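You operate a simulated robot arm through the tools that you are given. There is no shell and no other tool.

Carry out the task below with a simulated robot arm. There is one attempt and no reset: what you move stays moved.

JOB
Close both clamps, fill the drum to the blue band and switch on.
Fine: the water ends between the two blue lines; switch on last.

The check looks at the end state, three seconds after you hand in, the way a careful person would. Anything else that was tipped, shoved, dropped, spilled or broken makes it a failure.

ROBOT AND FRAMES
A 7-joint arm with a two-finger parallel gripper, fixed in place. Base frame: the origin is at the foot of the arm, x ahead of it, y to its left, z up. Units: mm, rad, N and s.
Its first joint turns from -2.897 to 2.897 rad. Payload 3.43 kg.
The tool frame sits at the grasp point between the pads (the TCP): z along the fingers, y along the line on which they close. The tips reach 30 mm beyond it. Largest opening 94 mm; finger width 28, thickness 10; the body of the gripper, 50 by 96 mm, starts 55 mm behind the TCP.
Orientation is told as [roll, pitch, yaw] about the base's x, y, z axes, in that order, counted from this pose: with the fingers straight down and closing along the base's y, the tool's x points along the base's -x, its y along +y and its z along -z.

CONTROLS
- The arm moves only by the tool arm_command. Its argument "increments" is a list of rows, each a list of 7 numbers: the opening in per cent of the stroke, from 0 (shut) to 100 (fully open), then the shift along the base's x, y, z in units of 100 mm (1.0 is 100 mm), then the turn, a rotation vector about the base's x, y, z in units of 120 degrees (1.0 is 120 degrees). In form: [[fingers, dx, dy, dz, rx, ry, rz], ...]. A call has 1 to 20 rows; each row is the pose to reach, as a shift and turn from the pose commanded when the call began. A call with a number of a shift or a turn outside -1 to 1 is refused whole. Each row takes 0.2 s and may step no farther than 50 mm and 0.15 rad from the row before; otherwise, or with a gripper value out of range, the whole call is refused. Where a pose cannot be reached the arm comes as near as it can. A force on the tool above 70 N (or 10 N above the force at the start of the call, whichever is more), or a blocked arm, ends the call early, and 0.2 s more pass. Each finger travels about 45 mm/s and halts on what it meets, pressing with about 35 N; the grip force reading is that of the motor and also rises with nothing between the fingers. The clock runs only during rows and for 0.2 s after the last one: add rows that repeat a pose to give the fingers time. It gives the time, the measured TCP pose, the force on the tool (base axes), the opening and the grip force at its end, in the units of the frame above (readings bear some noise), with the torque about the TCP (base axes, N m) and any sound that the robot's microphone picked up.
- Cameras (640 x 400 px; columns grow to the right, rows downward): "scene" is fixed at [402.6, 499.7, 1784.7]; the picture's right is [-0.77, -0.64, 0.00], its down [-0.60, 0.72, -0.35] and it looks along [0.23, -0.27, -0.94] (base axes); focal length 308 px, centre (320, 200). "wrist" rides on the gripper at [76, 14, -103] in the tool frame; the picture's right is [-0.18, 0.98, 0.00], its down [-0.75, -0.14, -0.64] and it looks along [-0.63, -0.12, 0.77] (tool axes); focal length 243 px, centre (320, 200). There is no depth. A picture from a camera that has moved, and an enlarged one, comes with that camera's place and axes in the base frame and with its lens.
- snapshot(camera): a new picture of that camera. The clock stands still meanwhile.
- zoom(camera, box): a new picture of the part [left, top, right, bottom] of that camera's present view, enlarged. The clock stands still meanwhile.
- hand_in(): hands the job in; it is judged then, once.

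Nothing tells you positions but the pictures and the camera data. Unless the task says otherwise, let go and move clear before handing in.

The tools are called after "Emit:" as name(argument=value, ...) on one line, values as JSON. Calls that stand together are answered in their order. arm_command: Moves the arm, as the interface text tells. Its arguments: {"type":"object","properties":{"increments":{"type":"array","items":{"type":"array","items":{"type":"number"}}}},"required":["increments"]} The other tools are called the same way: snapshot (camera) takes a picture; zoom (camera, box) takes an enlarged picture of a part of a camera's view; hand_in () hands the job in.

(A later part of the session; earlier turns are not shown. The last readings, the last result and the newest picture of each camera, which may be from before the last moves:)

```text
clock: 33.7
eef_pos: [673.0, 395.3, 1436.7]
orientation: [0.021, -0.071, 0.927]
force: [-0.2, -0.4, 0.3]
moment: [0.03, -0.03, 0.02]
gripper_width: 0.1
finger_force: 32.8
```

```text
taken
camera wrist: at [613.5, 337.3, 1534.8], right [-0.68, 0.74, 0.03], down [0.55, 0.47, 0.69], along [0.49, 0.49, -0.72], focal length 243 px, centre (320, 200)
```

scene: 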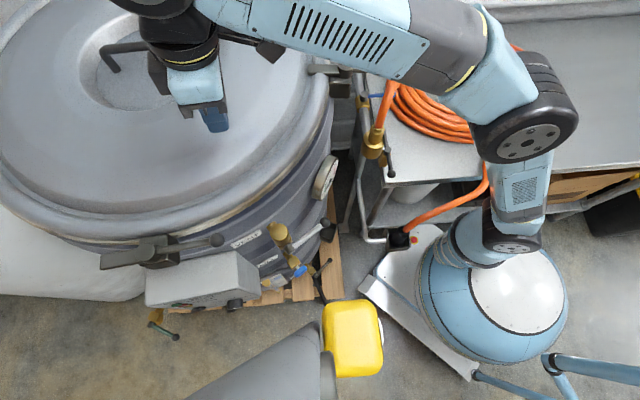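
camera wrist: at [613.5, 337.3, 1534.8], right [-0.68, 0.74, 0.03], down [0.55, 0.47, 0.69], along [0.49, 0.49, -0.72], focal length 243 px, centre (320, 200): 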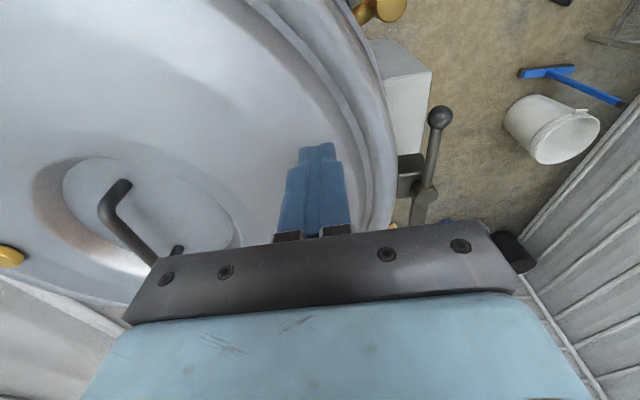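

From this angle the ball and pivot agree with my earlier estimates. I'll move above the gap between the rim and the handle.

Emit:
arm_command(increments=[[0, -0.06, 0.22, -0.15, -0.011, 0.004, 0], [0, -0.12, 0.45, -0.3, -0.022, 0.008, 0], [0, -0.17, 0.65, -0.45, -0.033, 0.0123, 0], [0, -0.22, 0.85, -0.55, -0.033, 0.0123, 0], [0, -0.27, 1.0, -0.6, -0.033, 0.0123, 0]])

Emit:
snapshot(camera="wrist")

Emit:
zoom(camera="scene", box=[100, 180, 280, 300])

```text
clock: 34.9
eef_pos: [647.9, 498.1, 1378.6]
orientation: [0.001, 0.0, 0.926]
force: [-0.1, 0.4, -0.4]
moment: [0.02, 0.03, 0.05]
gripper_width: 0.0
finger_force: 33.0
```

```text
taken
camera wrist: at [589.0, 446.2, 1480.9], right [-0.67, 0.74, 0.0], down [0.57, 0.52, 0.64], along [0.47, 0.43, -0.77], focal length 243 px, centre (320, 200)
```

wrist: 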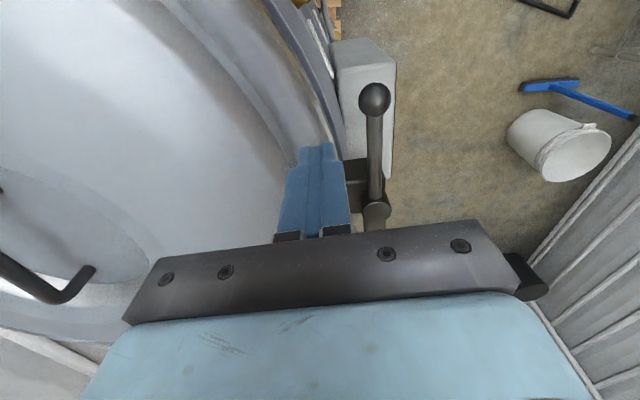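

```text
3.33 times, centred on (190, 240) of scene
camera zoom: at [402.6, 499.7, 1784.7], right [-0.77, -0.64, 0.0], down [-0.6, 0.72, -0.35], along [0.23, -0.27, -0.94], focal length 1026 px, centre (753, 67)
```

zoom: 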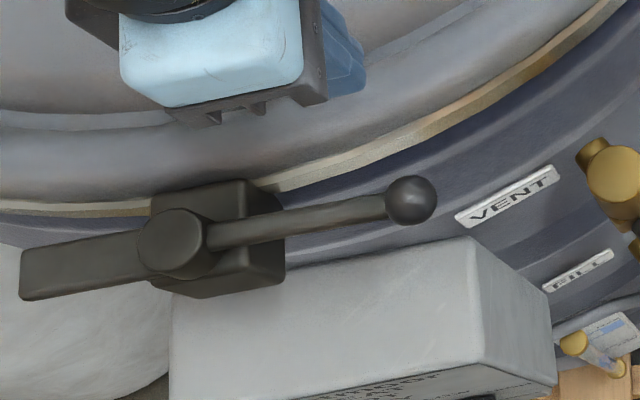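

The measurements agree. I'll move over the gap and lower the closed fingers between the rim and the handle.

Emit:
arm_command(increments=[[0, -0.1, 0.25, 0, 0, 0, 0], [0, -0.1, 0.25, -0.25, 0, 0, 0], [0, -0.1, 0.25, -0.45, 0, 0, 0], [0, -0.1, 0.25, -0.6, 0, 0, 0]])

Emit:
snapshot(camera="wrist")

Emit:
zoom(camera="scene", box=[100, 180, 280, 300])

```text
clock: 35.9
eef_pos: [635.0, 523.7, 1320.0]
orientation: [-0.001, -0.001, 0.927]
force: [0.7, 0.2, -1.0]
moment: [0.02, -0.01, -0.01]
gripper_width: 0.0
finger_force: 32.8
```

```text
taken
camera wrist: at [578.4, 472.2, 1421.8], right [-0.68, 0.74, 0.0], down [0.56, 0.52, 0.64], along [0.47, 0.43, -0.77], focal length 243 px, centre (320, 200)
```

wrist: 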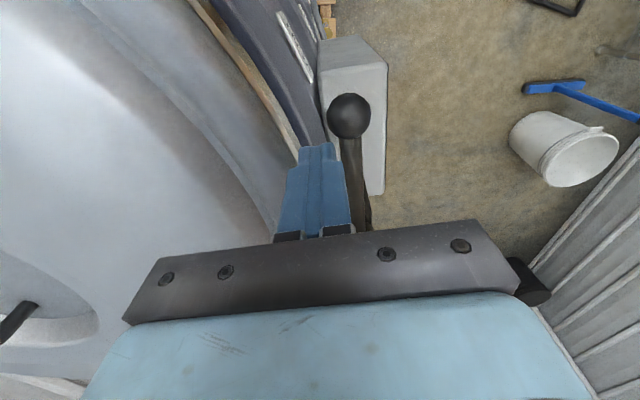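

```text
3.33 times, centred on (190, 240) of scene
camera zoom: at [402.6, 499.7, 1784.7], right [-0.77, -0.64, 0.0], down [-0.6, 0.72, -0.35], along [0.23, -0.27, -0.94], focal length 1026 px, centre (753, 67)
```

zoom: 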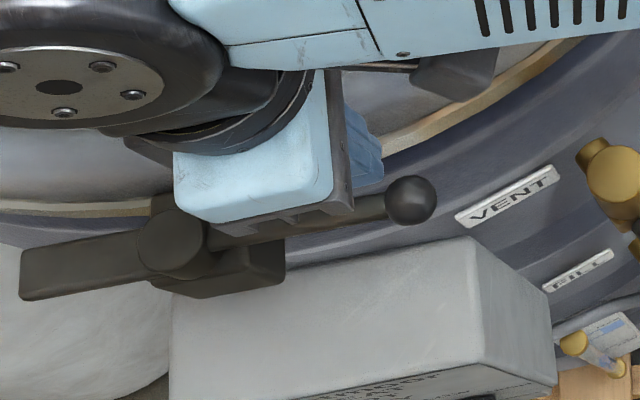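

The fingertips are just inside the rod with a few mm to spare. I'll nudge 3 mm inward and go down to engagement depth.

Emit:
arm_command(increments=[[0, 0.03, -0.02, 0, 0, 0, 0], [0, 0.03, -0.02, -0.1, 0, 0, 0], [0, 0.03, -0.02, -0.18, 0, 0, 0], [0, 0.03, -0.02, -0.24, 0, 0, 0]])

Emit:
snapshot(camera="wrist")

```text
clock: 36.9
eef_pos: [638.6, 520.2, 1295.2]
orientation: [0.0, 0.001, 0.925]
force: [-0.2, 0.5, 0.6]
moment: [0.0, 0.02, -0.01]
gripper_width: 0.0
finger_force: 33.5
```

```text
taken
camera wrist: at [581.4, 469.0, 1396.8], right [-0.67, 0.74, 0.0], down [0.57, 0.52, 0.64], along [0.47, 0.43, -0.77], focal length 243 px, centre (320, 200)
```

wrist: 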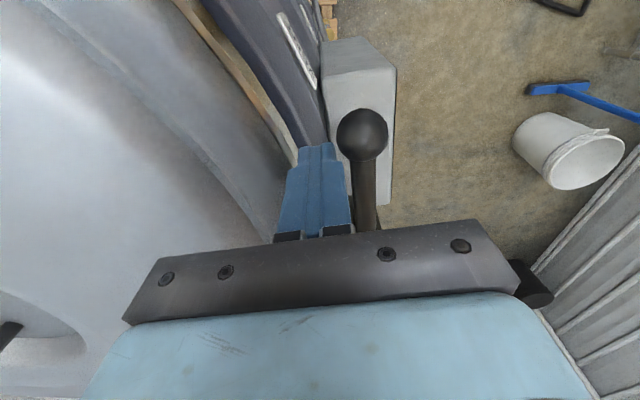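

The fingers are in the gap with no contact. I'll push the handle outward along its arc while gradually leaning the wrist back over the lid, which keeps the forearm clear of the pendant.

Emit:
arm_command(increments=[[0, -0.065, 0.055, 0, 0, 0, 0], [0, -0.125, 0.095, 0, 0.015, 0.015, 0], [0, -0.185, 0.135, 0, 0.0295, 0.0295, 0], [0, -0.263, 0.203, -0.005, 0.059, 0.059, 0], [0, -0.33, 0.277, -0.01, 0.088, 0.088, 0], [0, -0.387, 0.365, -0.02, 0.118, 0.118, 0], [0, -0.435, 0.458, -0.03, 0.147, 0.147, 0]])

Emit:
snapshot(camera="wrist")

Emit:
snapshot(camera="scene")

```text
clock: 38.5
eef_pos: [595.6, 566.1, 1290.6]
orientation: [0.43, -0.057, 0.914]
force: [1.5, -1.3, -0.6]
moment: [-0.03, -0.04, -0.04]
gripper_width: 0.0
finger_force: 33.2
```

```text
taken
camera wrist: at [568.2, 484.6, 1385.4], right [-0.61, 0.67, 0.42], down [0.76, 0.33, 0.57], along [0.24, 0.66, -0.71], focal length 243 px, centre (320, 200)
```

wrist: 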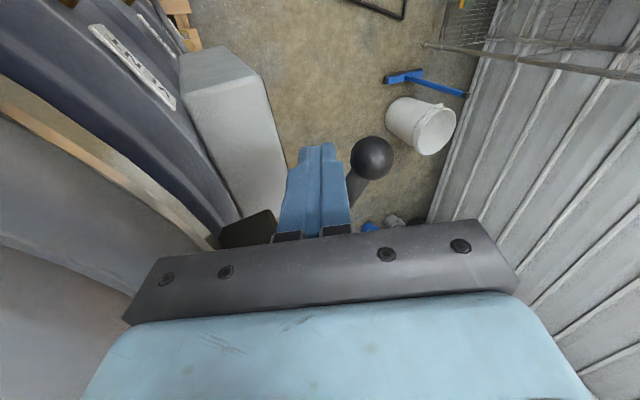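

```text
taken
```

scene: 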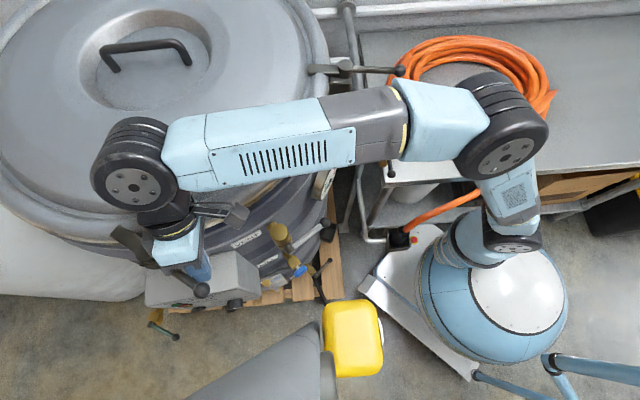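

The handle is turning well, and the forearm is far from the pendant. I'll continue the arc to the closed position.

Emit:
arm_command(increments=[[0, -0.035, 0.102, -0.01, 0.0295, 0.0295, 0], [0, -0.062, 0.209, -0.015, 0.047, 0.047, 0], [0, -0.072, 0.324, -0.02, 0.059, 0.059, 0], [0, -0.068, 0.438, -0.02, 0.059, 0.059, 0], [0, -0.057, 0.519, -0.02, 0.059, 0.059, 0], [0, -0.029, 0.617, -0.02, 0.059, 0.059, 0]])

Emit:
snapshot(camera="wrist")

Emit:
snapshot(camera="scene")

```text
clock: 39.9
eef_pos: [592.5, 625.7, 1288.9]
orientation: [0.604, -0.082, 0.901]
force: [0.3, 0.2, 0.0]
moment: [0.0, -0.03, 0.03]
gripper_width: 0.1
finger_force: 33.4
```

```text
taken
camera wrist: at [576.6, 533.6, 1375.6], right [-0.55, 0.61, 0.57], down [0.82, 0.26, 0.51], along [0.16, 0.75, -0.64], focal length 243 px, centre (320, 200)
```

wrist: 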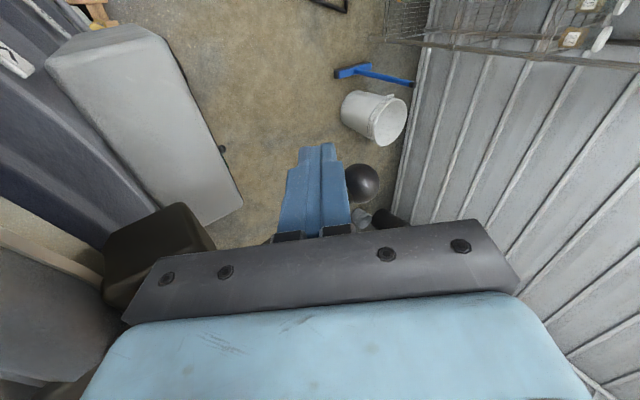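

```text
taken
```

scene: 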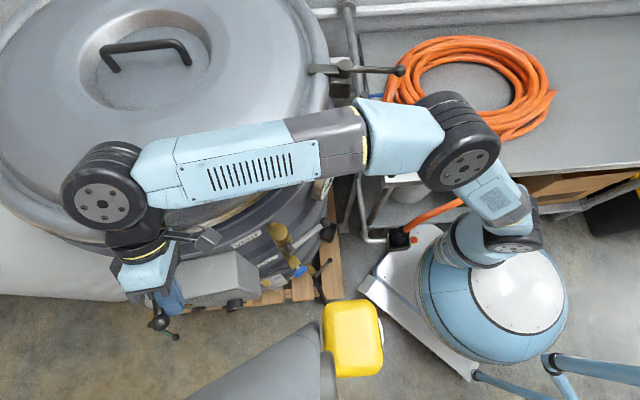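

The handle is nearly radial now. I'll push the last degrees in small steps until the stop.

Emit:
arm_command(increments=[[0, 0.015, 0.045, 0, 0, 0, 0], [0, 0.03, 0.085, 0, 0, 0, 0], [0, 0.045, 0.115, 0, 0, 0, 0], [0, 0.06, 0.14, 0, 0, 0, 0], [0, 0.08, 0.165, 0, 0, 0, 0], [0, 0.1, 0.19, 0, 0, 0, 0]])

Emit:
zoom(camera="scene", box=[50, 180, 290, 350])

Emit:
snapshot(camera="wrist")

```text
clock: 41.3
eef_pos: [598.3, 642.2, 1290.2]
orientation: [0.6, -0.068, 0.909]
force: [-22.0, -34.9, -3.3]
moment: [-0.17, 0.15, -0.53]
gripper_width: 0.0
finger_force: 32.6
stopped in row 6: the force on the tool passed its limit at 79 N (the readings are from after the stop); the commanded pose is now the measured one
```

```text
2.35 times, centred on (170, 265) of scene
camera zoom: at [402.6, 499.7, 1784.7], right [-0.77, -0.64, 0.0], down [-0.6, 0.72, -0.35], along [0.23, -0.27, -0.94], focal length 724 px, centre (673, 47)
```

zoom: 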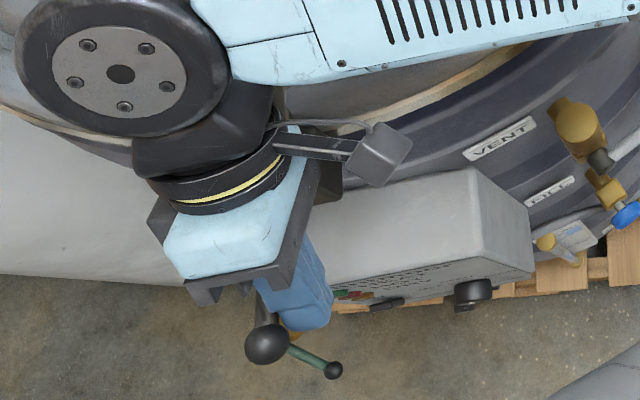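

```text
taken
camera wrist: at [583.6, 549.2, 1376.9], right [-0.55, 0.61, 0.57], down [0.82, 0.27, 0.5], along [0.15, 0.74, -0.65], focal length 243 px, centre (320, 200)
```

wrist: 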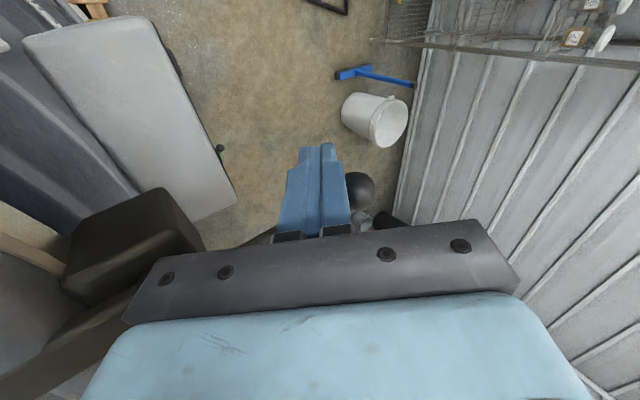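

It hit a hard stop, so clamp 1 should be closed. I'll back off, rise and check.

Emit:
arm_command(increments=[[0, -0.08, -0.1, 0, 0, 0, 0], [0, -0.1, -0.15, 0.25, 0, 0, 0], [0, -0.1, -0.2, 0.6, 0, 0, 0], [0, -0.1, -0.4, 1.0, 0, 0, 0], [0, -0.1, -0.8, 1.0, 0, 0, 0]])

Emit:
snapshot(camera="scene")

Emit:
zoom(camera="scene", box=[50, 180, 290, 350])

Emit:
snapshot(camera="wrist")

```text
clock: 42.5
eef_pos: [589.0, 563.6, 1388.3]
orientation: [0.603, -0.069, 0.905]
force: [0.4, 0.5, -0.5]
moment: [-0.01, 0.03, 0.06]
gripper_width: 0.1
finger_force: 32.6
```

```text
taken
```

scene: 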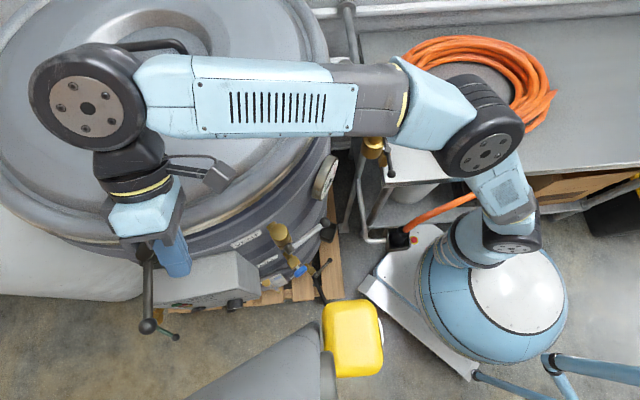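

```text
2.35 times, centred on (170, 265) of scene
camera zoom: at [402.6, 499.7, 1784.7], right [-0.77, -0.64, 0.0], down [-0.6, 0.72, -0.35], along [0.23, -0.27, -0.94], focal length 724 px, centre (673, 47)
```

zoom: 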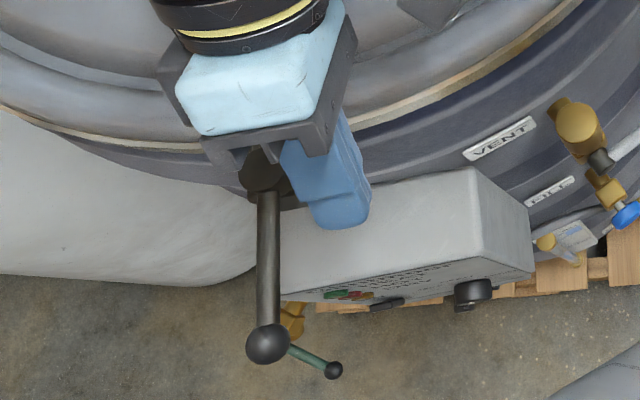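

```text
taken
camera wrist: at [575.4, 471.8, 1474.9], right [-0.55, 0.61, 0.57], down [0.82, 0.27, 0.5], along [0.15, 0.74, -0.65], focal length 243 px, centre (320, 200)
```

wrist: 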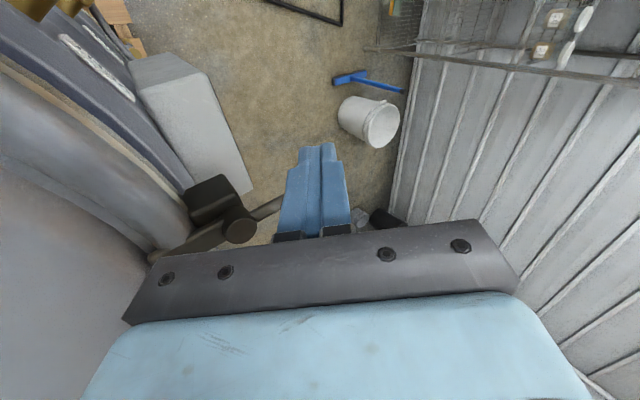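

Both clamps are closed: clamp 1's handle now points straight out from the drum. I'll bring the tool upright and move to the front of the drum to check the fill valve and the water level.

Emit:
arm_command(increments=[[0, -0.1, -0.2, 0.2, -0.04, -0.04, 0], [0, -0.2, -0.4, 0.3, -0.08, -0.08, 0], [0, -0.3, -0.6, 0.3, -0.12, -0.12, 0], [0, -0.4, -0.8, 0.3, -0.16, -0.16, 0], [0, -0.6, -1.0, 0.3, -0.205, -0.205, 0]])

Emit:
snapshot(camera="scene")

```text
clock: 43.7
eef_pos: [529.8, 463.8, 1417.4]
orientation: [-0.002, 0.01, 0.923]
force: [0.5, -0.1, -0.7]
moment: [-0.03, 0.01, -0.03]
gripper_width: 0.2
finger_force: 32.7
```

```text
taken
```

scene: 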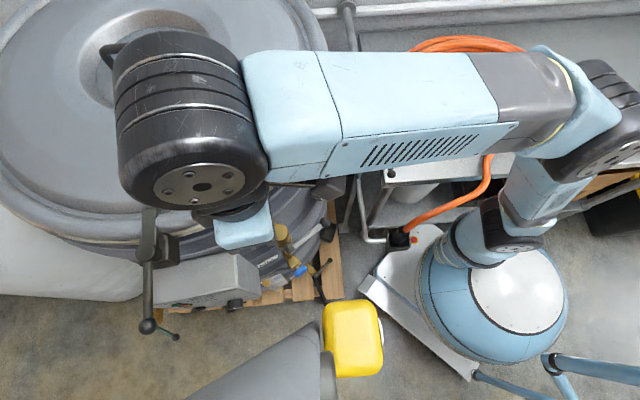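

Emit:
arm_command(increments=[[20, -0.2, -0.25, 0, 0, 0, -0.065], [40, -0.4, -0.5, 0, 0, 0, -0.13], [60, -0.6, -0.75, -0.1, 0, 0, -0.195], [80, -0.75, -1.0, -0.2, 0, 0, -0.26], [100, -0.9, -1.0, -0.4, 0, 0, -0.325], [100, -1.0, -1.0, -0.6, 0, 0, -0.39]])

Emit:
snapshot(camera="wrist")

Emit:
snapshot(camera="scene")

```text
clock: 45.1
eef_pos: [429.7, 363.5, 1357.2]
orientation: [0.0, 0.011, 0.104]
force: [0.3, 0.6, -0.2]
moment: [0.03, -0.01, -0.02]
gripper_width: 93.9
finger_force: 0.0
```

```text
taken
camera wrist: at [353.7, 371.2, 1461.6], right [0.08, 1.0, 0.0], down [0.77, -0.06, 0.63], along [0.63, -0.05, -0.77], focal length 243 px, centre (320, 200)
```

wrist: 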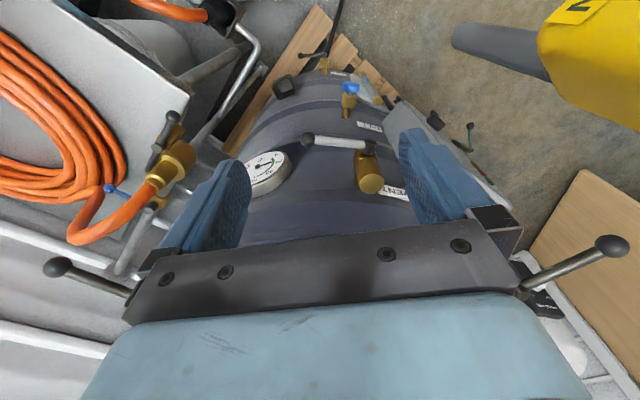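

```text
taken
```

scene: 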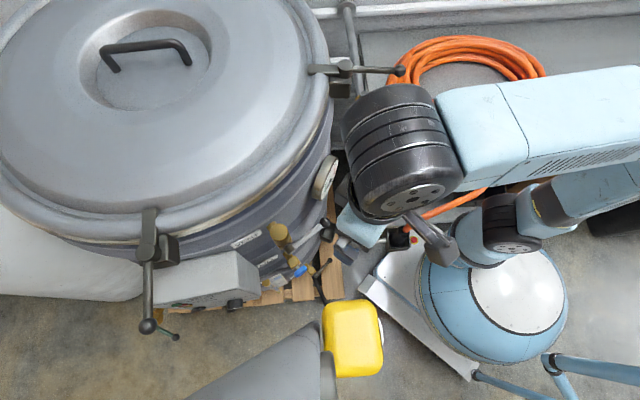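

Both clamp handles now stick out symmetrically. I'll descend in front of the drum.

Emit:
arm_command(increments=[[100, -0.1, 0, -0.4, 0, 0, 0], [100, -0.15, 0, -0.8, 0, 0, -0.025], [100, -0.2, 0, -1.0, 0, 0, -0.05]])

Emit:
arm_command(increments=[[100, 0, 0, -0.4, 0, 0, 0], [100, 0, 0, -0.8, 0, 0, 0], [100, 0, 0, -1.0, 0, 0, 0]])

Emit:
arm_command(increments=[[100, 0, 0, -0.4, 0, 0, 0], [100, 0, 0, -0.8, 0, 0, 0], [100, 0, 0, -1.0, 0, 0, 0]])

Emit:
snapshot(camera="wrist")

Emit:
zoom(camera="wrist", box=[280, 0, 480, 220])

Emit:
snapshot(camera="scene")

```text
clock: 45.9
eef_pos: [410.6, 362.7, 1259.2]
orientation: [0.0, 0.012, 0.001]
force: [-0.8, 0.4, -0.3]
moment: [-0.01, 0.02, 0.01]
gripper_width: 94.2
finger_force: 0.1
```

```text
clock: 46.7
eef_pos: [409.3, 365.2, 1157.0]
orientation: [-0.001, 0.01, 0.002]
force: [-0.2, 0.0, 0.9]
moment: [0.0, -0.03, 0.0]
gripper_width: 94.1
finger_force: 0.0
```

```text
clock: 47.5
eef_pos: [410.1, 363.5, 1058.8]
orientation: [0.0, 0.01, 0.002]
force: [-0.5, -1.1, 0.2]
moment: [0.01, 0.0, 0.01]
gripper_width: 94.2
finger_force: 0.0
```

```text
taken
camera wrist: at [333.7, 379.0, 1162.6], right [0.18, 0.98, 0.0], down [0.76, -0.14, 0.63], along [0.62, -0.12, -0.77], focal length 243 px, centre (320, 200)
```

wrist: 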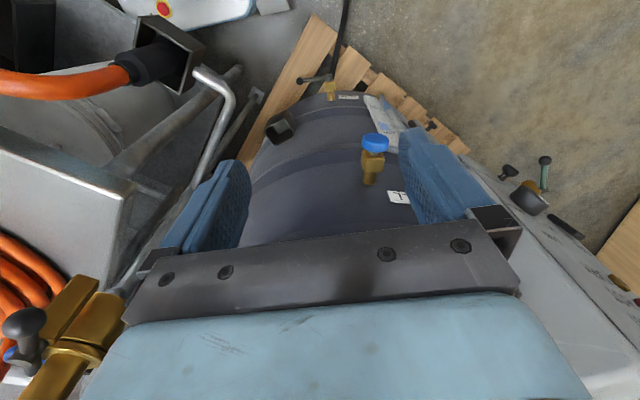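

```text
1.82 times, centred on (380, 110) of wrist
camera zoom: at [333.7, 379.0, 1162.6], right [0.18, 0.98, 0.0], down [0.76, -0.14, 0.63], along [0.62, -0.12, -0.77], focal length 441 px, centre (211, 364)
```

zoom: 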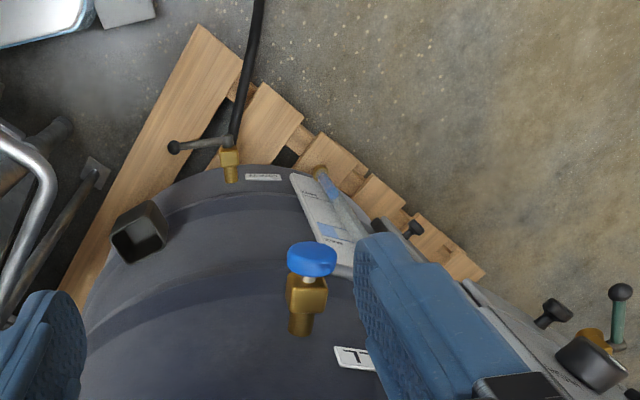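

```text
taken
```

scene: 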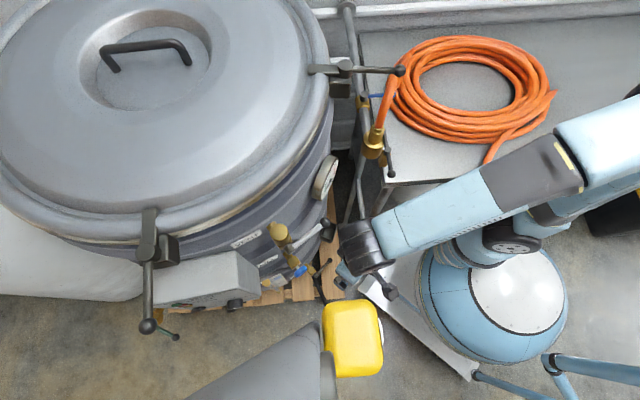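

The fill knob triangulates to about (540, 437, 766). I'll go lower with the tool tilting forward to approach it from the front and above.

Emit:
arm_command(increments=[[100, 0.05, 0.1, -0.3, 0, -0.06, 0], [100, 0.1, 0.2, -0.6, 0, -0.12, 0], [100, 0.1, 0.3, -0.9, 0, -0.18, 0], [100, 0.1, 0.4, -1.0, 0, -0.24, 0]])

Emit:
snapshot(camera="wrist")

Emit:
snapshot(camera="scene")

```text
clock: 48.5
eef_pos: [419.9, 406.9, 958.9]
orientation: [-0.001, -0.495, 0.004]
force: [0.1, -0.2, 0.1]
moment: [0.02, 0.0, 0.01]
gripper_width: 93.9
finger_force: 0.1
```

```text
taken
camera wrist: at [304.6, 421.0, 1013.1], right [0.16, 0.98, 0.09], down [0.36, -0.14, 0.92], along [0.92, -0.12, -0.38], focal length 243 px, centre (320, 200)
```

wrist: 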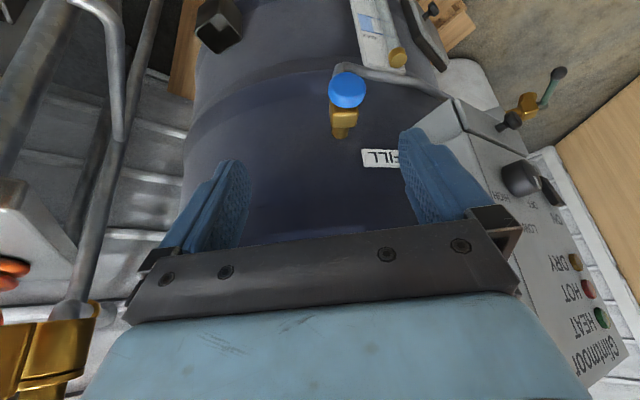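

```text
taken
```

scene: 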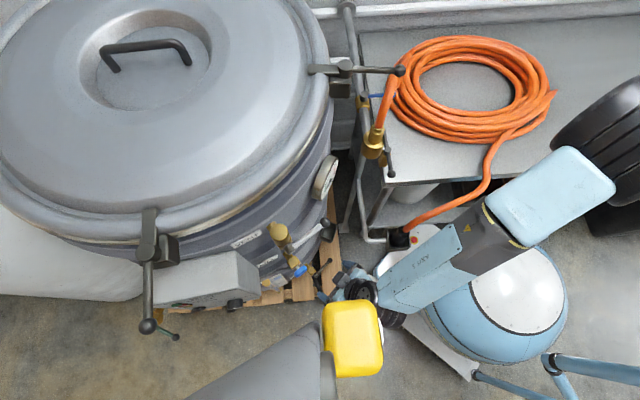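

This reached without trouble, and the panel is clearly visible. I'll zoom in on the panel and the fill area.

Emit:
zoom(camera="wrist", box=[460, 120, 640, 390])

Emit:
zoom(camera="wrist", box=[480, 140, 570, 240])

Emit:
zoom(camera="wrist", box=[310, 50, 430, 150])

Emit:
zoom(camera="wrist", box=[340, 0, 440, 80])

```text
1.48 times, centred on (550, 255) of wrist
camera zoom: at [304.6, 421.0, 1013.1], right [0.16, 0.98, 0.09], down [0.36, -0.14, 0.92], along [0.92, -0.12, -0.38], focal length 359 px, centre (-21, 118)
```

zoom: 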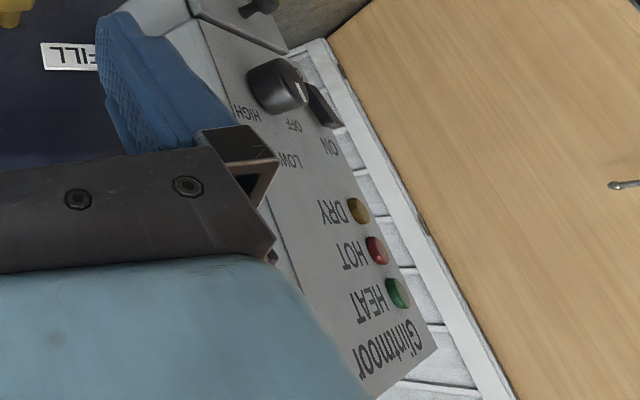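

```text
4.00 times, centred on (525, 190) of wrist
camera zoom: at [304.6, 421.0, 1013.1], right [0.16, 0.98, 0.09], down [0.36, -0.14, 0.92], along [0.92, -0.12, -0.38], focal length 970 px, centre (-500, 240)
```

zoom: 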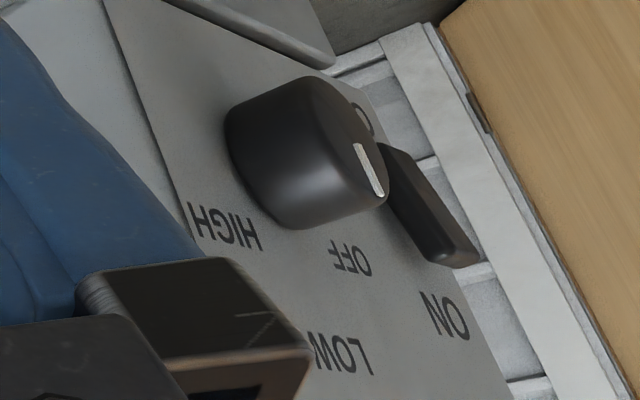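

```text
4.00 times, centred on (370, 100) of wrist
camera zoom: at [304.6, 421.0, 1013.1], right [0.16, 0.98, 0.09], down [0.36, -0.14, 0.92], along [0.92, -0.12, -0.38], focal length 970 px, centre (120, 600)
```

zoom: 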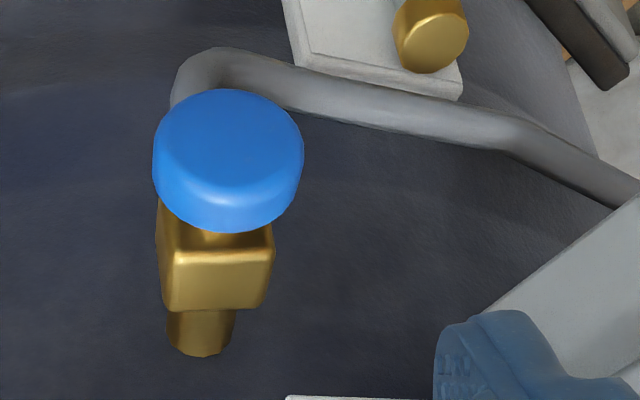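

```text
5.00 times, centred on (390, 40) of wrist
camera zoom: at [304.6, 421.0, 1013.1], right [0.16, 0.98, 0.09], down [0.36, -0.14, 0.92], along [0.92, -0.12, -0.38], focal length 1213 px, centre (-30, 1000)
```

zoom: 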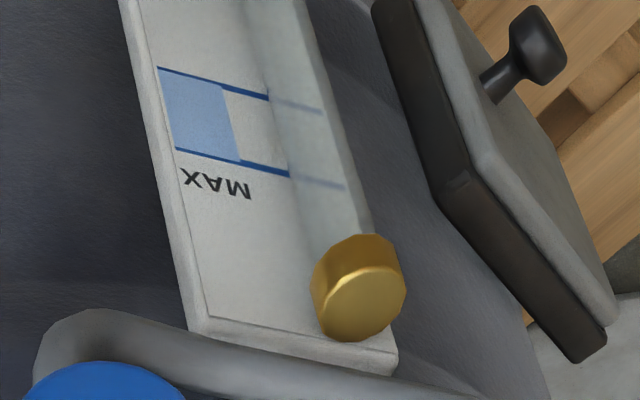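

The knob pointer may sit nearer LOW than OFF, and I'll verify that later. Now I'll continue toward the fill knob with the tool tipping toward horizontal.

Emit:
arm_command(increments=[[100, 0, 0.06, -0.2, -0.005, -0.053, -0.018], [100, 0, 0.12, -0.4, -0.01, -0.106, -0.036], [100, 0, 0.18, -0.6, -0.015, -0.159, -0.053], [100, 0, 0.25, -0.8, -0.02, -0.212, -0.071], [100, 0, 0.33, -1.0, -0.025, -0.265, -0.089]])

Emit:
snapshot(camera="wrist")

Emit:
snapshot(camera="scene")

```text
clock: 49.7
eef_pos: [418.1, 437.1, 859.0]
orientation: [0.0, -1.05, -0.192]
force: [-0.1, -0.7, 0.3]
moment: [0.03, 0.02, 0.02]
gripper_width: 94.0
finger_force: 0.1
```

```text
taken
camera wrist: at [297.2, 475.8, 843.3], right [0.28, 0.95, 0.16], down [-0.21, -0.1, 0.97], along [0.94, -0.3, 0.17], focal length 243 px, centre (320, 200)
```

wrist: 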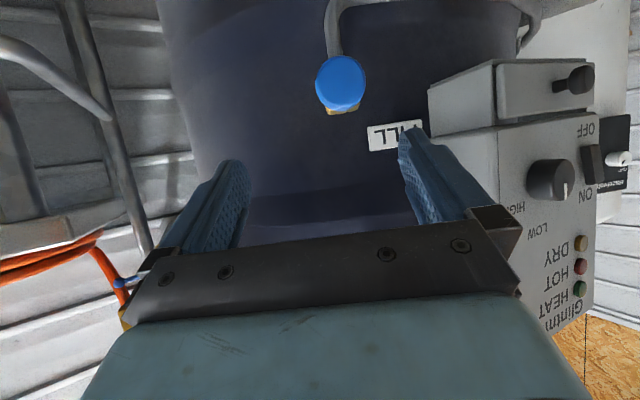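

```text
taken
```

scene: 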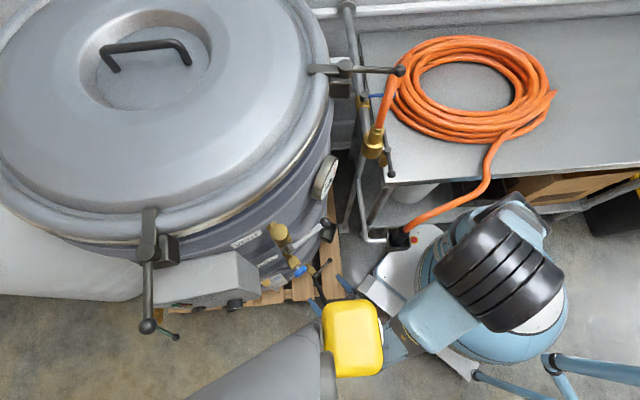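

Emit:
zoom(camera="wrist", box=[490, 100, 640, 260])

Emit:
zoom(camera="wrist", box=[290, 0, 430, 160])

```text
2.50 times, centred on (565, 180) of wrist
camera zoom: at [297.2, 475.8, 843.3], right [0.28, 0.95, 0.16], down [-0.21, -0.1, 0.97], along [0.94, -0.3, 0.17], focal length 606 px, centre (-292, 250)
```

zoom: 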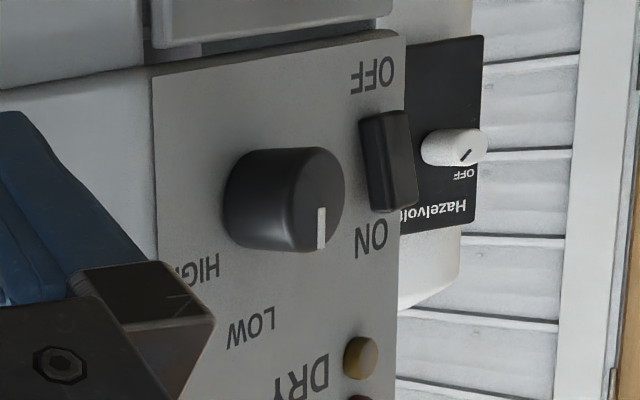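

```text
2.50 times, centred on (360, 80) of wrist
camera zoom: at [297.2, 475.8, 843.3], right [0.28, 0.95, 0.16], down [-0.21, -0.1, 0.97], along [0.94, -0.3, 0.17], focal length 606 px, centre (220, 500)
```

zoom: 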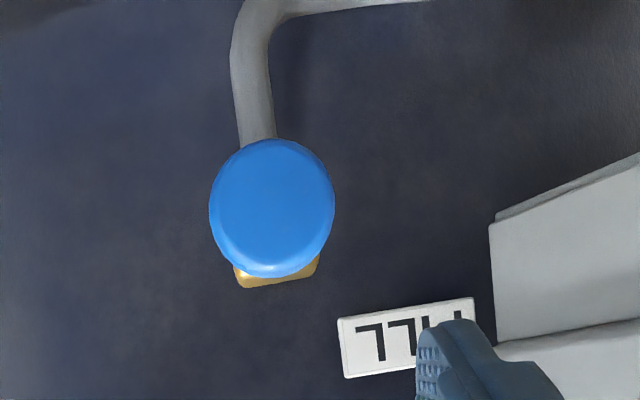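

The pointer is straight up at LOW, so only the rocker needs switching on later. I'll now bring the tool horizontal in line with the blue knob's axis, stopping short of it.

Emit:
arm_command(increments=[[100, 0.1, 0.03, -0.2, -0.01, -0.053, 0], [100, 0.2, 0.07, -0.4, -0.02, -0.106, 0], [100, 0.33, 0.11, -0.6, -0.03, -0.159, 0], [100, 0.46, 0.145, -0.83, -0.04, -0.211, 0]])

Emit:
snapshot(camera="wrist")

Emit:
zoom(camera="scene", box=[240, 220, 400, 350])

```text
clock: 50.7
eef_pos: [502.3, 399.8, 748.6]
orientation: [-0.164, -1.345, -0.176]
force: [-0.7, 5.6, -32.2]
moment: [-1.51, 0.91, -0.21]
gripper_width: 94.2
finger_force: 0.0
stopped in row 4: the force on the tool passed its limit at 127 N (the readings are from after the stop); the commanded pose is now the measured one
```

```text
taken
camera wrist: at [397.1, 451.5, 696.0], right [0.37, 0.92, 0.14], down [-0.47, 0.05, 0.88], along [0.8, -0.39, 0.45], focal length 243 px, centre (320, 200)
```

wrist: 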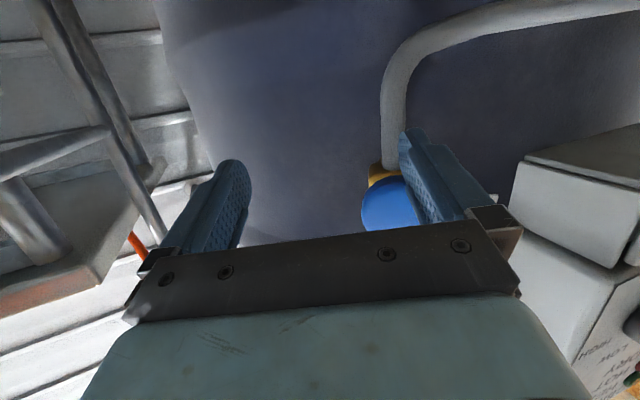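

```text
3.08 times, centred on (320, 285) of scene
camera zoom: at [402.6, 499.7, 1784.7], right [-0.77, -0.64, 0.0], down [-0.6, 0.72, -0.35], along [0.23, -0.27, -0.94], focal length 947 px, centre (320, -62)
```

zoom: 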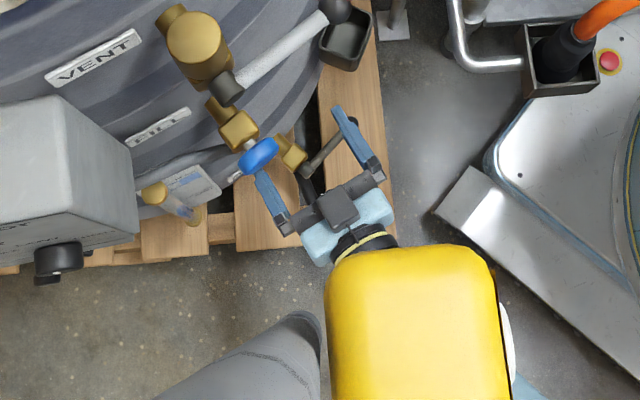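

The arm jumped away from the commanded path near horizontal and bumped something by the fill knob. I'll back straight out gently and inspect for any change.

Emit:
arm_command(increments=[[100, -0.12, 0.02, 0.02, 0, 0, 0], [100, -0.25, 0.05, 0.05, 0, 0, 0], [100, -0.45, 0.1, 0.1, 0, 0, 0], [100, -0.7, 0.2, 0.3, 0, 0, 0]])

Emit:
snapshot(camera="wrist")

Emit:
zoom(camera="scene", box=[220, 190, 360, 300])

Emit:
snapshot(camera="scene")

```text
clock: 51.3
eef_pos: [478.0, 402.6, 754.4]
orientation: [-0.162, -1.347, -0.184]
force: [-0.8, 0.8, -1.7]
moment: [-0.07, 0.1, 0.08]
gripper_width: 93.7
finger_force: 0.0
stopped in row 3: the force on the tool passed its limit at 75 N (the readings are from after the stop); the commanded pose is now the measured one
```

```text
taken
camera wrist: at [373.1, 454.3, 701.4], right [0.37, 0.92, 0.14], down [-0.47, 0.05, 0.88], along [0.8, -0.39, 0.45], focal length 243 px, centre (320, 200)
```

wrist: 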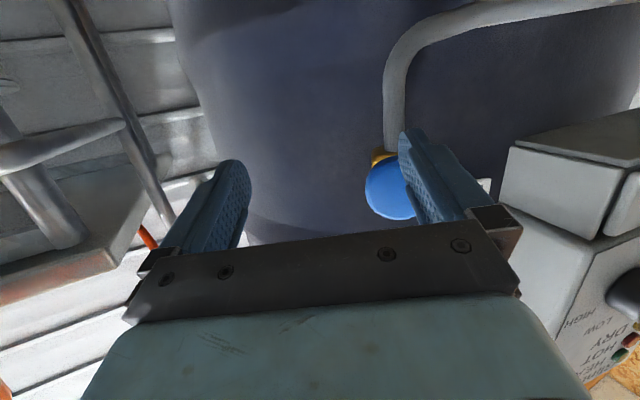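

```text
3.64 times, centred on (290, 245) of scene
camera zoom: at [402.6, 499.7, 1784.7], right [-0.77, -0.64, 0.0], down [-0.6, 0.72, -0.35], along [0.23, -0.27, -0.94], focal length 1119 px, centre (429, 36)
```

zoom: 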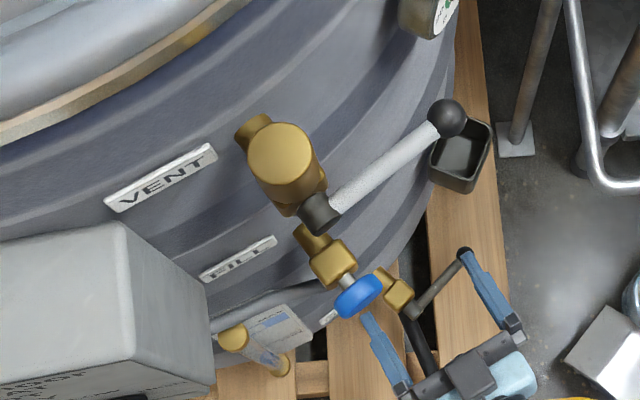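

```text
taken
```

scene: 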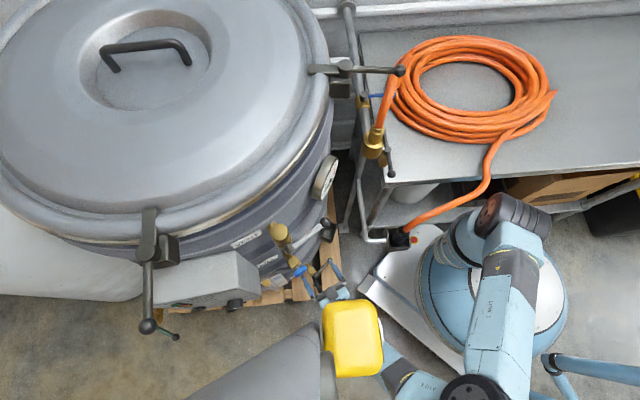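

Nothing looks displaced, but the elbow swung to the other side and the tool is a bit rolled. I'll make a small, slow correction at stand-off to line up with the knob.

Emit:
arm_command(increments=[[100, -0.1, 0.05, 0.03, 0, 0, 0], [100, -0.2, 0.12, 0.07, 0.002, -0.006, 0.018], [100, -0.25, 0.2, 0.1, 0.004, -0.013, 0.036], [100, -0.25, 0.3, 0.14, 0.006, -0.02, 0.055], [100, -0.25, 0.4, 0.18, 0.008, -0.027, 0.076], [100, -0.2, 0.48, 0.21, 0.008, -0.027, 0.076]])

Emit:
snapshot(camera="wrist")

Emit:
snapshot(camera="scene")

```text
clock: 52.7
eef_pos: [458.5, 450.2, 775.5]
orientation: [-0.025, -1.4, -0.158]
force: [-0.1, -0.5, -0.4]
moment: [0.0, 0.0, -0.01]
gripper_width: 93.9
finger_force: 0.0
```

```text
taken
camera wrist: at [349.3, 485.6, 716.9], right [0.21, 0.96, 0.18], down [-0.52, -0.04, 0.85], along [0.83, -0.27, 0.49], focal length 243 px, centre (320, 200)
```

wrist: 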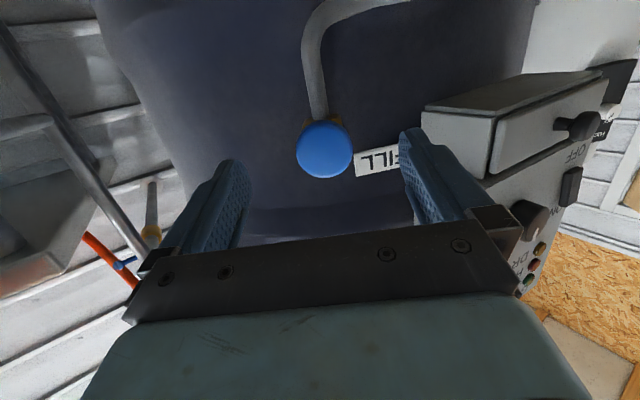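

```text
taken
```

scene: 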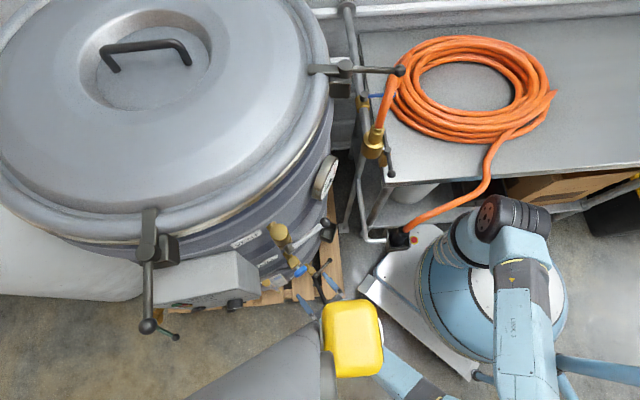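

The move was clean and the knob is centred, at about (533, 438, 779). I'll advance and close on the blue knob.

Emit:
arm_command(increments=[[100, 0.15, -0.02, 0.01, 0, 0, -0.007], [100, 0.3, -0.04, 0.03, 0, 0, -0.014], [100, 0.45, -0.07, 0.05, 0, 0, -0.014], [100, 0.58, -0.09, 0.05, 0, 0, -0.014], [100, 0.65, -0.1, 0.05, 0, 0, -0.014]])

Emit:
snapshot(camera="wrist")

Emit:
zoom(camera="scene", box=[220, 190, 360, 300])

```text
clock: 53.9
eef_pos: [522.4, 439.8, 780.0]
orientation: [-0.027, -1.401, -0.185]
force: [0.3, 0.1, -0.2]
moment: [0.0, -0.04, 0.01]
gripper_width: 93.9
finger_force: 0.1
```

```text
taken
camera wrist: at [414.9, 478.6, 721.6], right [0.24, 0.96, 0.18], down [-0.52, -0.03, 0.85], along [0.82, -0.29, 0.49], focal length 243 px, centre (320, 200)
```

wrist: 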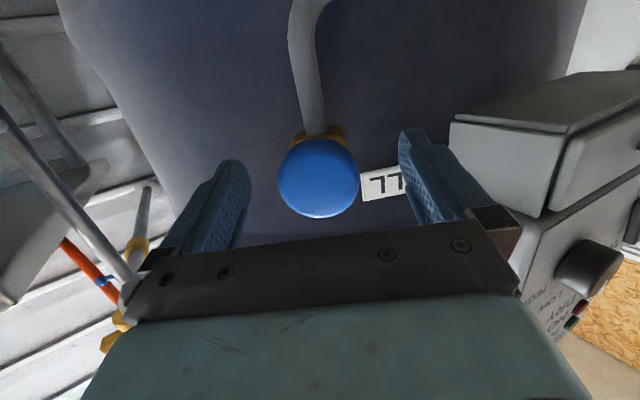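

```text
3.64 times, centred on (290, 245) of scene
camera zoom: at [402.6, 499.7, 1784.7], right [-0.77, -0.64, 0.0], down [-0.6, 0.72, -0.35], along [0.23, -0.27, -0.94], focal length 1119 px, centre (429, 36)
```

zoom: 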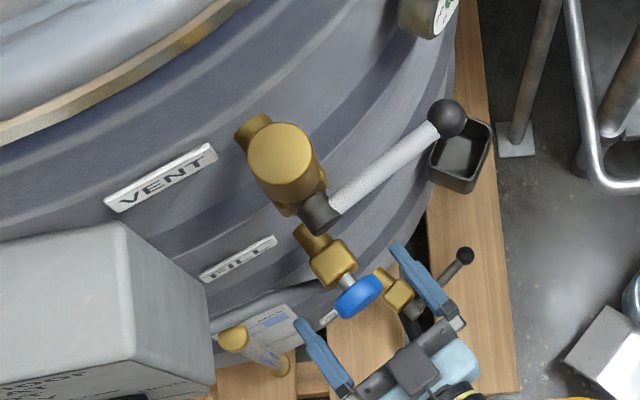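

The knob is centred between the pads. I'll close the gripper.

Emit:
arm_command(increments=[[70, 0, 0, 0, 0, 0, 0], [50, 0, 0, 0, 0, 0, 0], [30, 0, 0, 0, 0, 0, 0], [10, 0, 0, 0, 0, 0, 0], [0, 0, 0, 0, 0, 0, 0], [0, 0, 0, 0, 0, 0, 0]])

Emit:
snapshot(camera="wrist")

```text
clock: 55.3
eef_pos: [523.4, 439.2, 778.7]
orientation: [-0.032, -1.401, -0.183]
force: [-4.7, -18.9, -3.9]
moment: [0.12, -0.08, 0.13]
gripper_width: 45.6
finger_force: 44.9
```

```text
taken
camera wrist: at [414.9, 477.5, 721.4], right [0.24, 0.95, 0.18], down [-0.52, -0.03, 0.85], along [0.82, -0.3, 0.49], focal length 243 px, centre (320, 200)
```

wrist: 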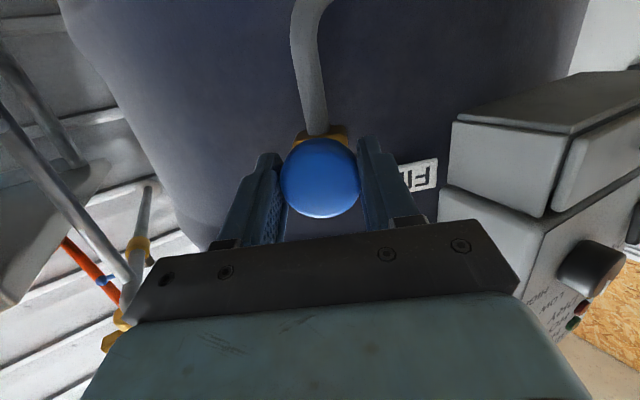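

The knob is gripped, 45.6 mm wide. I'll turn it counter-clockwise (opening) by about 30° and watch torque and any sound.

Emit:
arm_command(increments=[[0, 0, -0.01, 0, -0.06, 0.0113, 0], [0, 0, -0.01, 0, -0.12, 0.0227, 0], [0, 0, -0.01, 0, -0.18, 0.034, 0], [0, 0, -0.01, 0, -0.245, 0.0464, 0]])

Emit:
snapshot(camera="wrist")

Emit:
snapshot(camera="scene")

```text
clock: 56.3
eef_pos: [524.2, 437.8, 781.4]
orientation: [-1.312, -1.021, 1.053]
force: [-3.5, -16.3, 1.0]
moment: [0.73, -0.09, 0.29]
gripper_width: 44.9
finger_force: 44.8
```

```text
taken
camera wrist: at [409.5, 446.9, 721.9], right [0.23, 0.91, -0.34], down [-0.44, 0.41, 0.8], along [0.87, -0.03, 0.5], focal length 243 px, centre (320, 200)
```

wrist: 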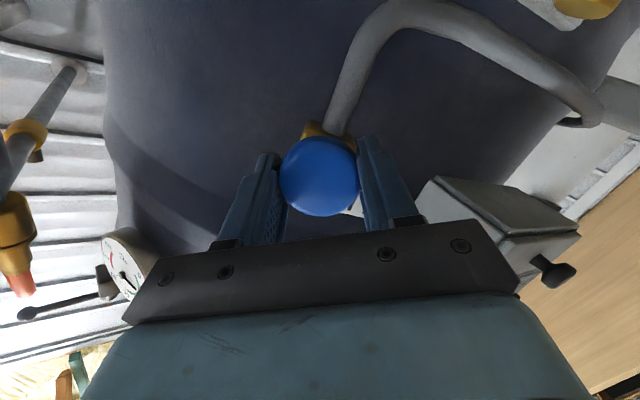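

```text
taken
```

scene: 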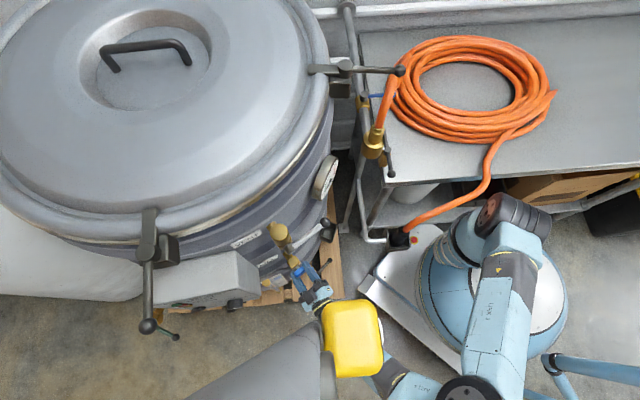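

It turned with about 0.7 N·m and no sound yet. I'll turn another 60° or so.

Emit:
arm_command(increments=[[0, 0, 0, -0.01, -0.064, 0.0121, 0], [0, 0, 0, -0.02, -0.128, 0.0242, 0], [0, 0, 0, -0.02, -0.192, 0.0363, 0], [0, 0, 0, -0.02, -0.256, 0.0484, 0], [0, 0, 0, -0.02, -0.32, 0.0605, 0], [0, 0, 0, -0.02, -0.384, 0.0726, 0], [0, 0, 0, -0.02, -0.448, 0.0848, 0]])

Emit:
snapshot(camera="wrist")

Emit:
snapshot(camera="scene")

```text
clock: 57.9
eef_pos: [523.9, 438.4, 778.8]
orientation: [-1.584, -0.092, 1.213]
force: [-5.0, -17.3, 35.0]
moment: [0.53, 0.07, -0.19]
gripper_width: 45.1
finger_force: 44.7
```

```text
taken
camera wrist: at [401.9, 405.9, 757.4], right [0.11, 0.25, -0.96], down [-0.34, 0.92, 0.2], along [0.93, 0.31, 0.18], focal length 243 px, centre (320, 200)
```

wrist: 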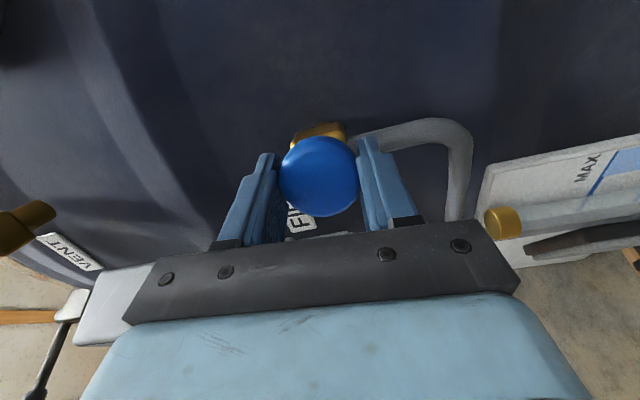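

```text
taken
```

scene: 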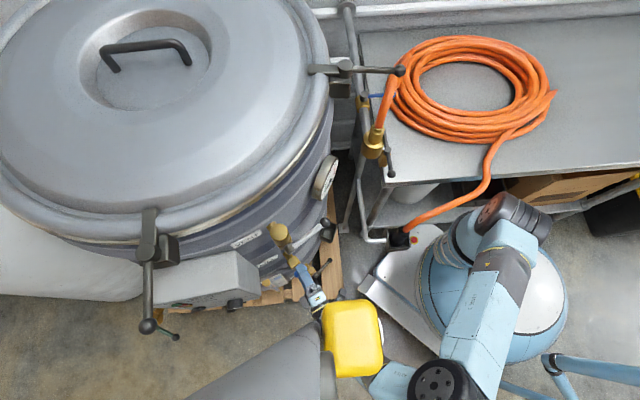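

About 85° turned, with no sound so far. I'll correct z slightly and keep turning.

Emit:
arm_command(increments=[[0, 0, 0, 0.02, -0.064, 0.0121, 0], [0, 0, 0, 0.03, -0.128, 0.0242, 0], [0, 0, 0, 0.03, -0.192, 0.0363, 0], [0, 0, 0, 0.03, -0.256, 0.0484, 0], [0, 0, 0, 0.03, -0.32, 0.0605, 0], [0, 0, 0, 0.03, -0.384, 0.0726, 0], [0, 0, 0, 0.03, -0.448, 0.0848, 0]])

Emit:
snapshot(camera="wrist")

Emit:
snapshot(camera="scene")

```text
clock: 59.5
eef_pos: [523.6, 438.6, 780.3]
orientation: [-1.79, 0.85, 1.126]
force: [-4.8, -10.3, -25.6]
moment: [0.64, 0.47, -0.55]
gripper_width: 44.9
finger_force: 45.2
```

```text
taken
camera wrist: at [403.1, 411.2, 813.2], right [-0.07, -0.63, -0.77], down [-0.38, 0.73, -0.57], along [0.92, 0.26, -0.29], focal length 243 px, centre (320, 200)
```

wrist: 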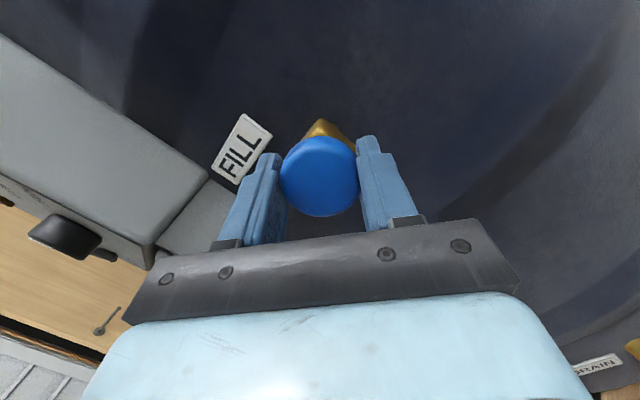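

```text
taken
```

scene: 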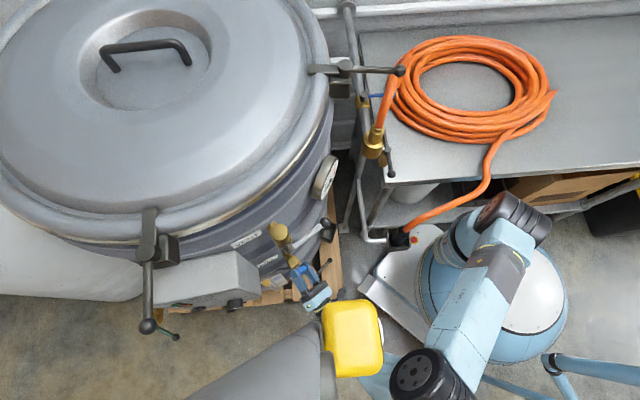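

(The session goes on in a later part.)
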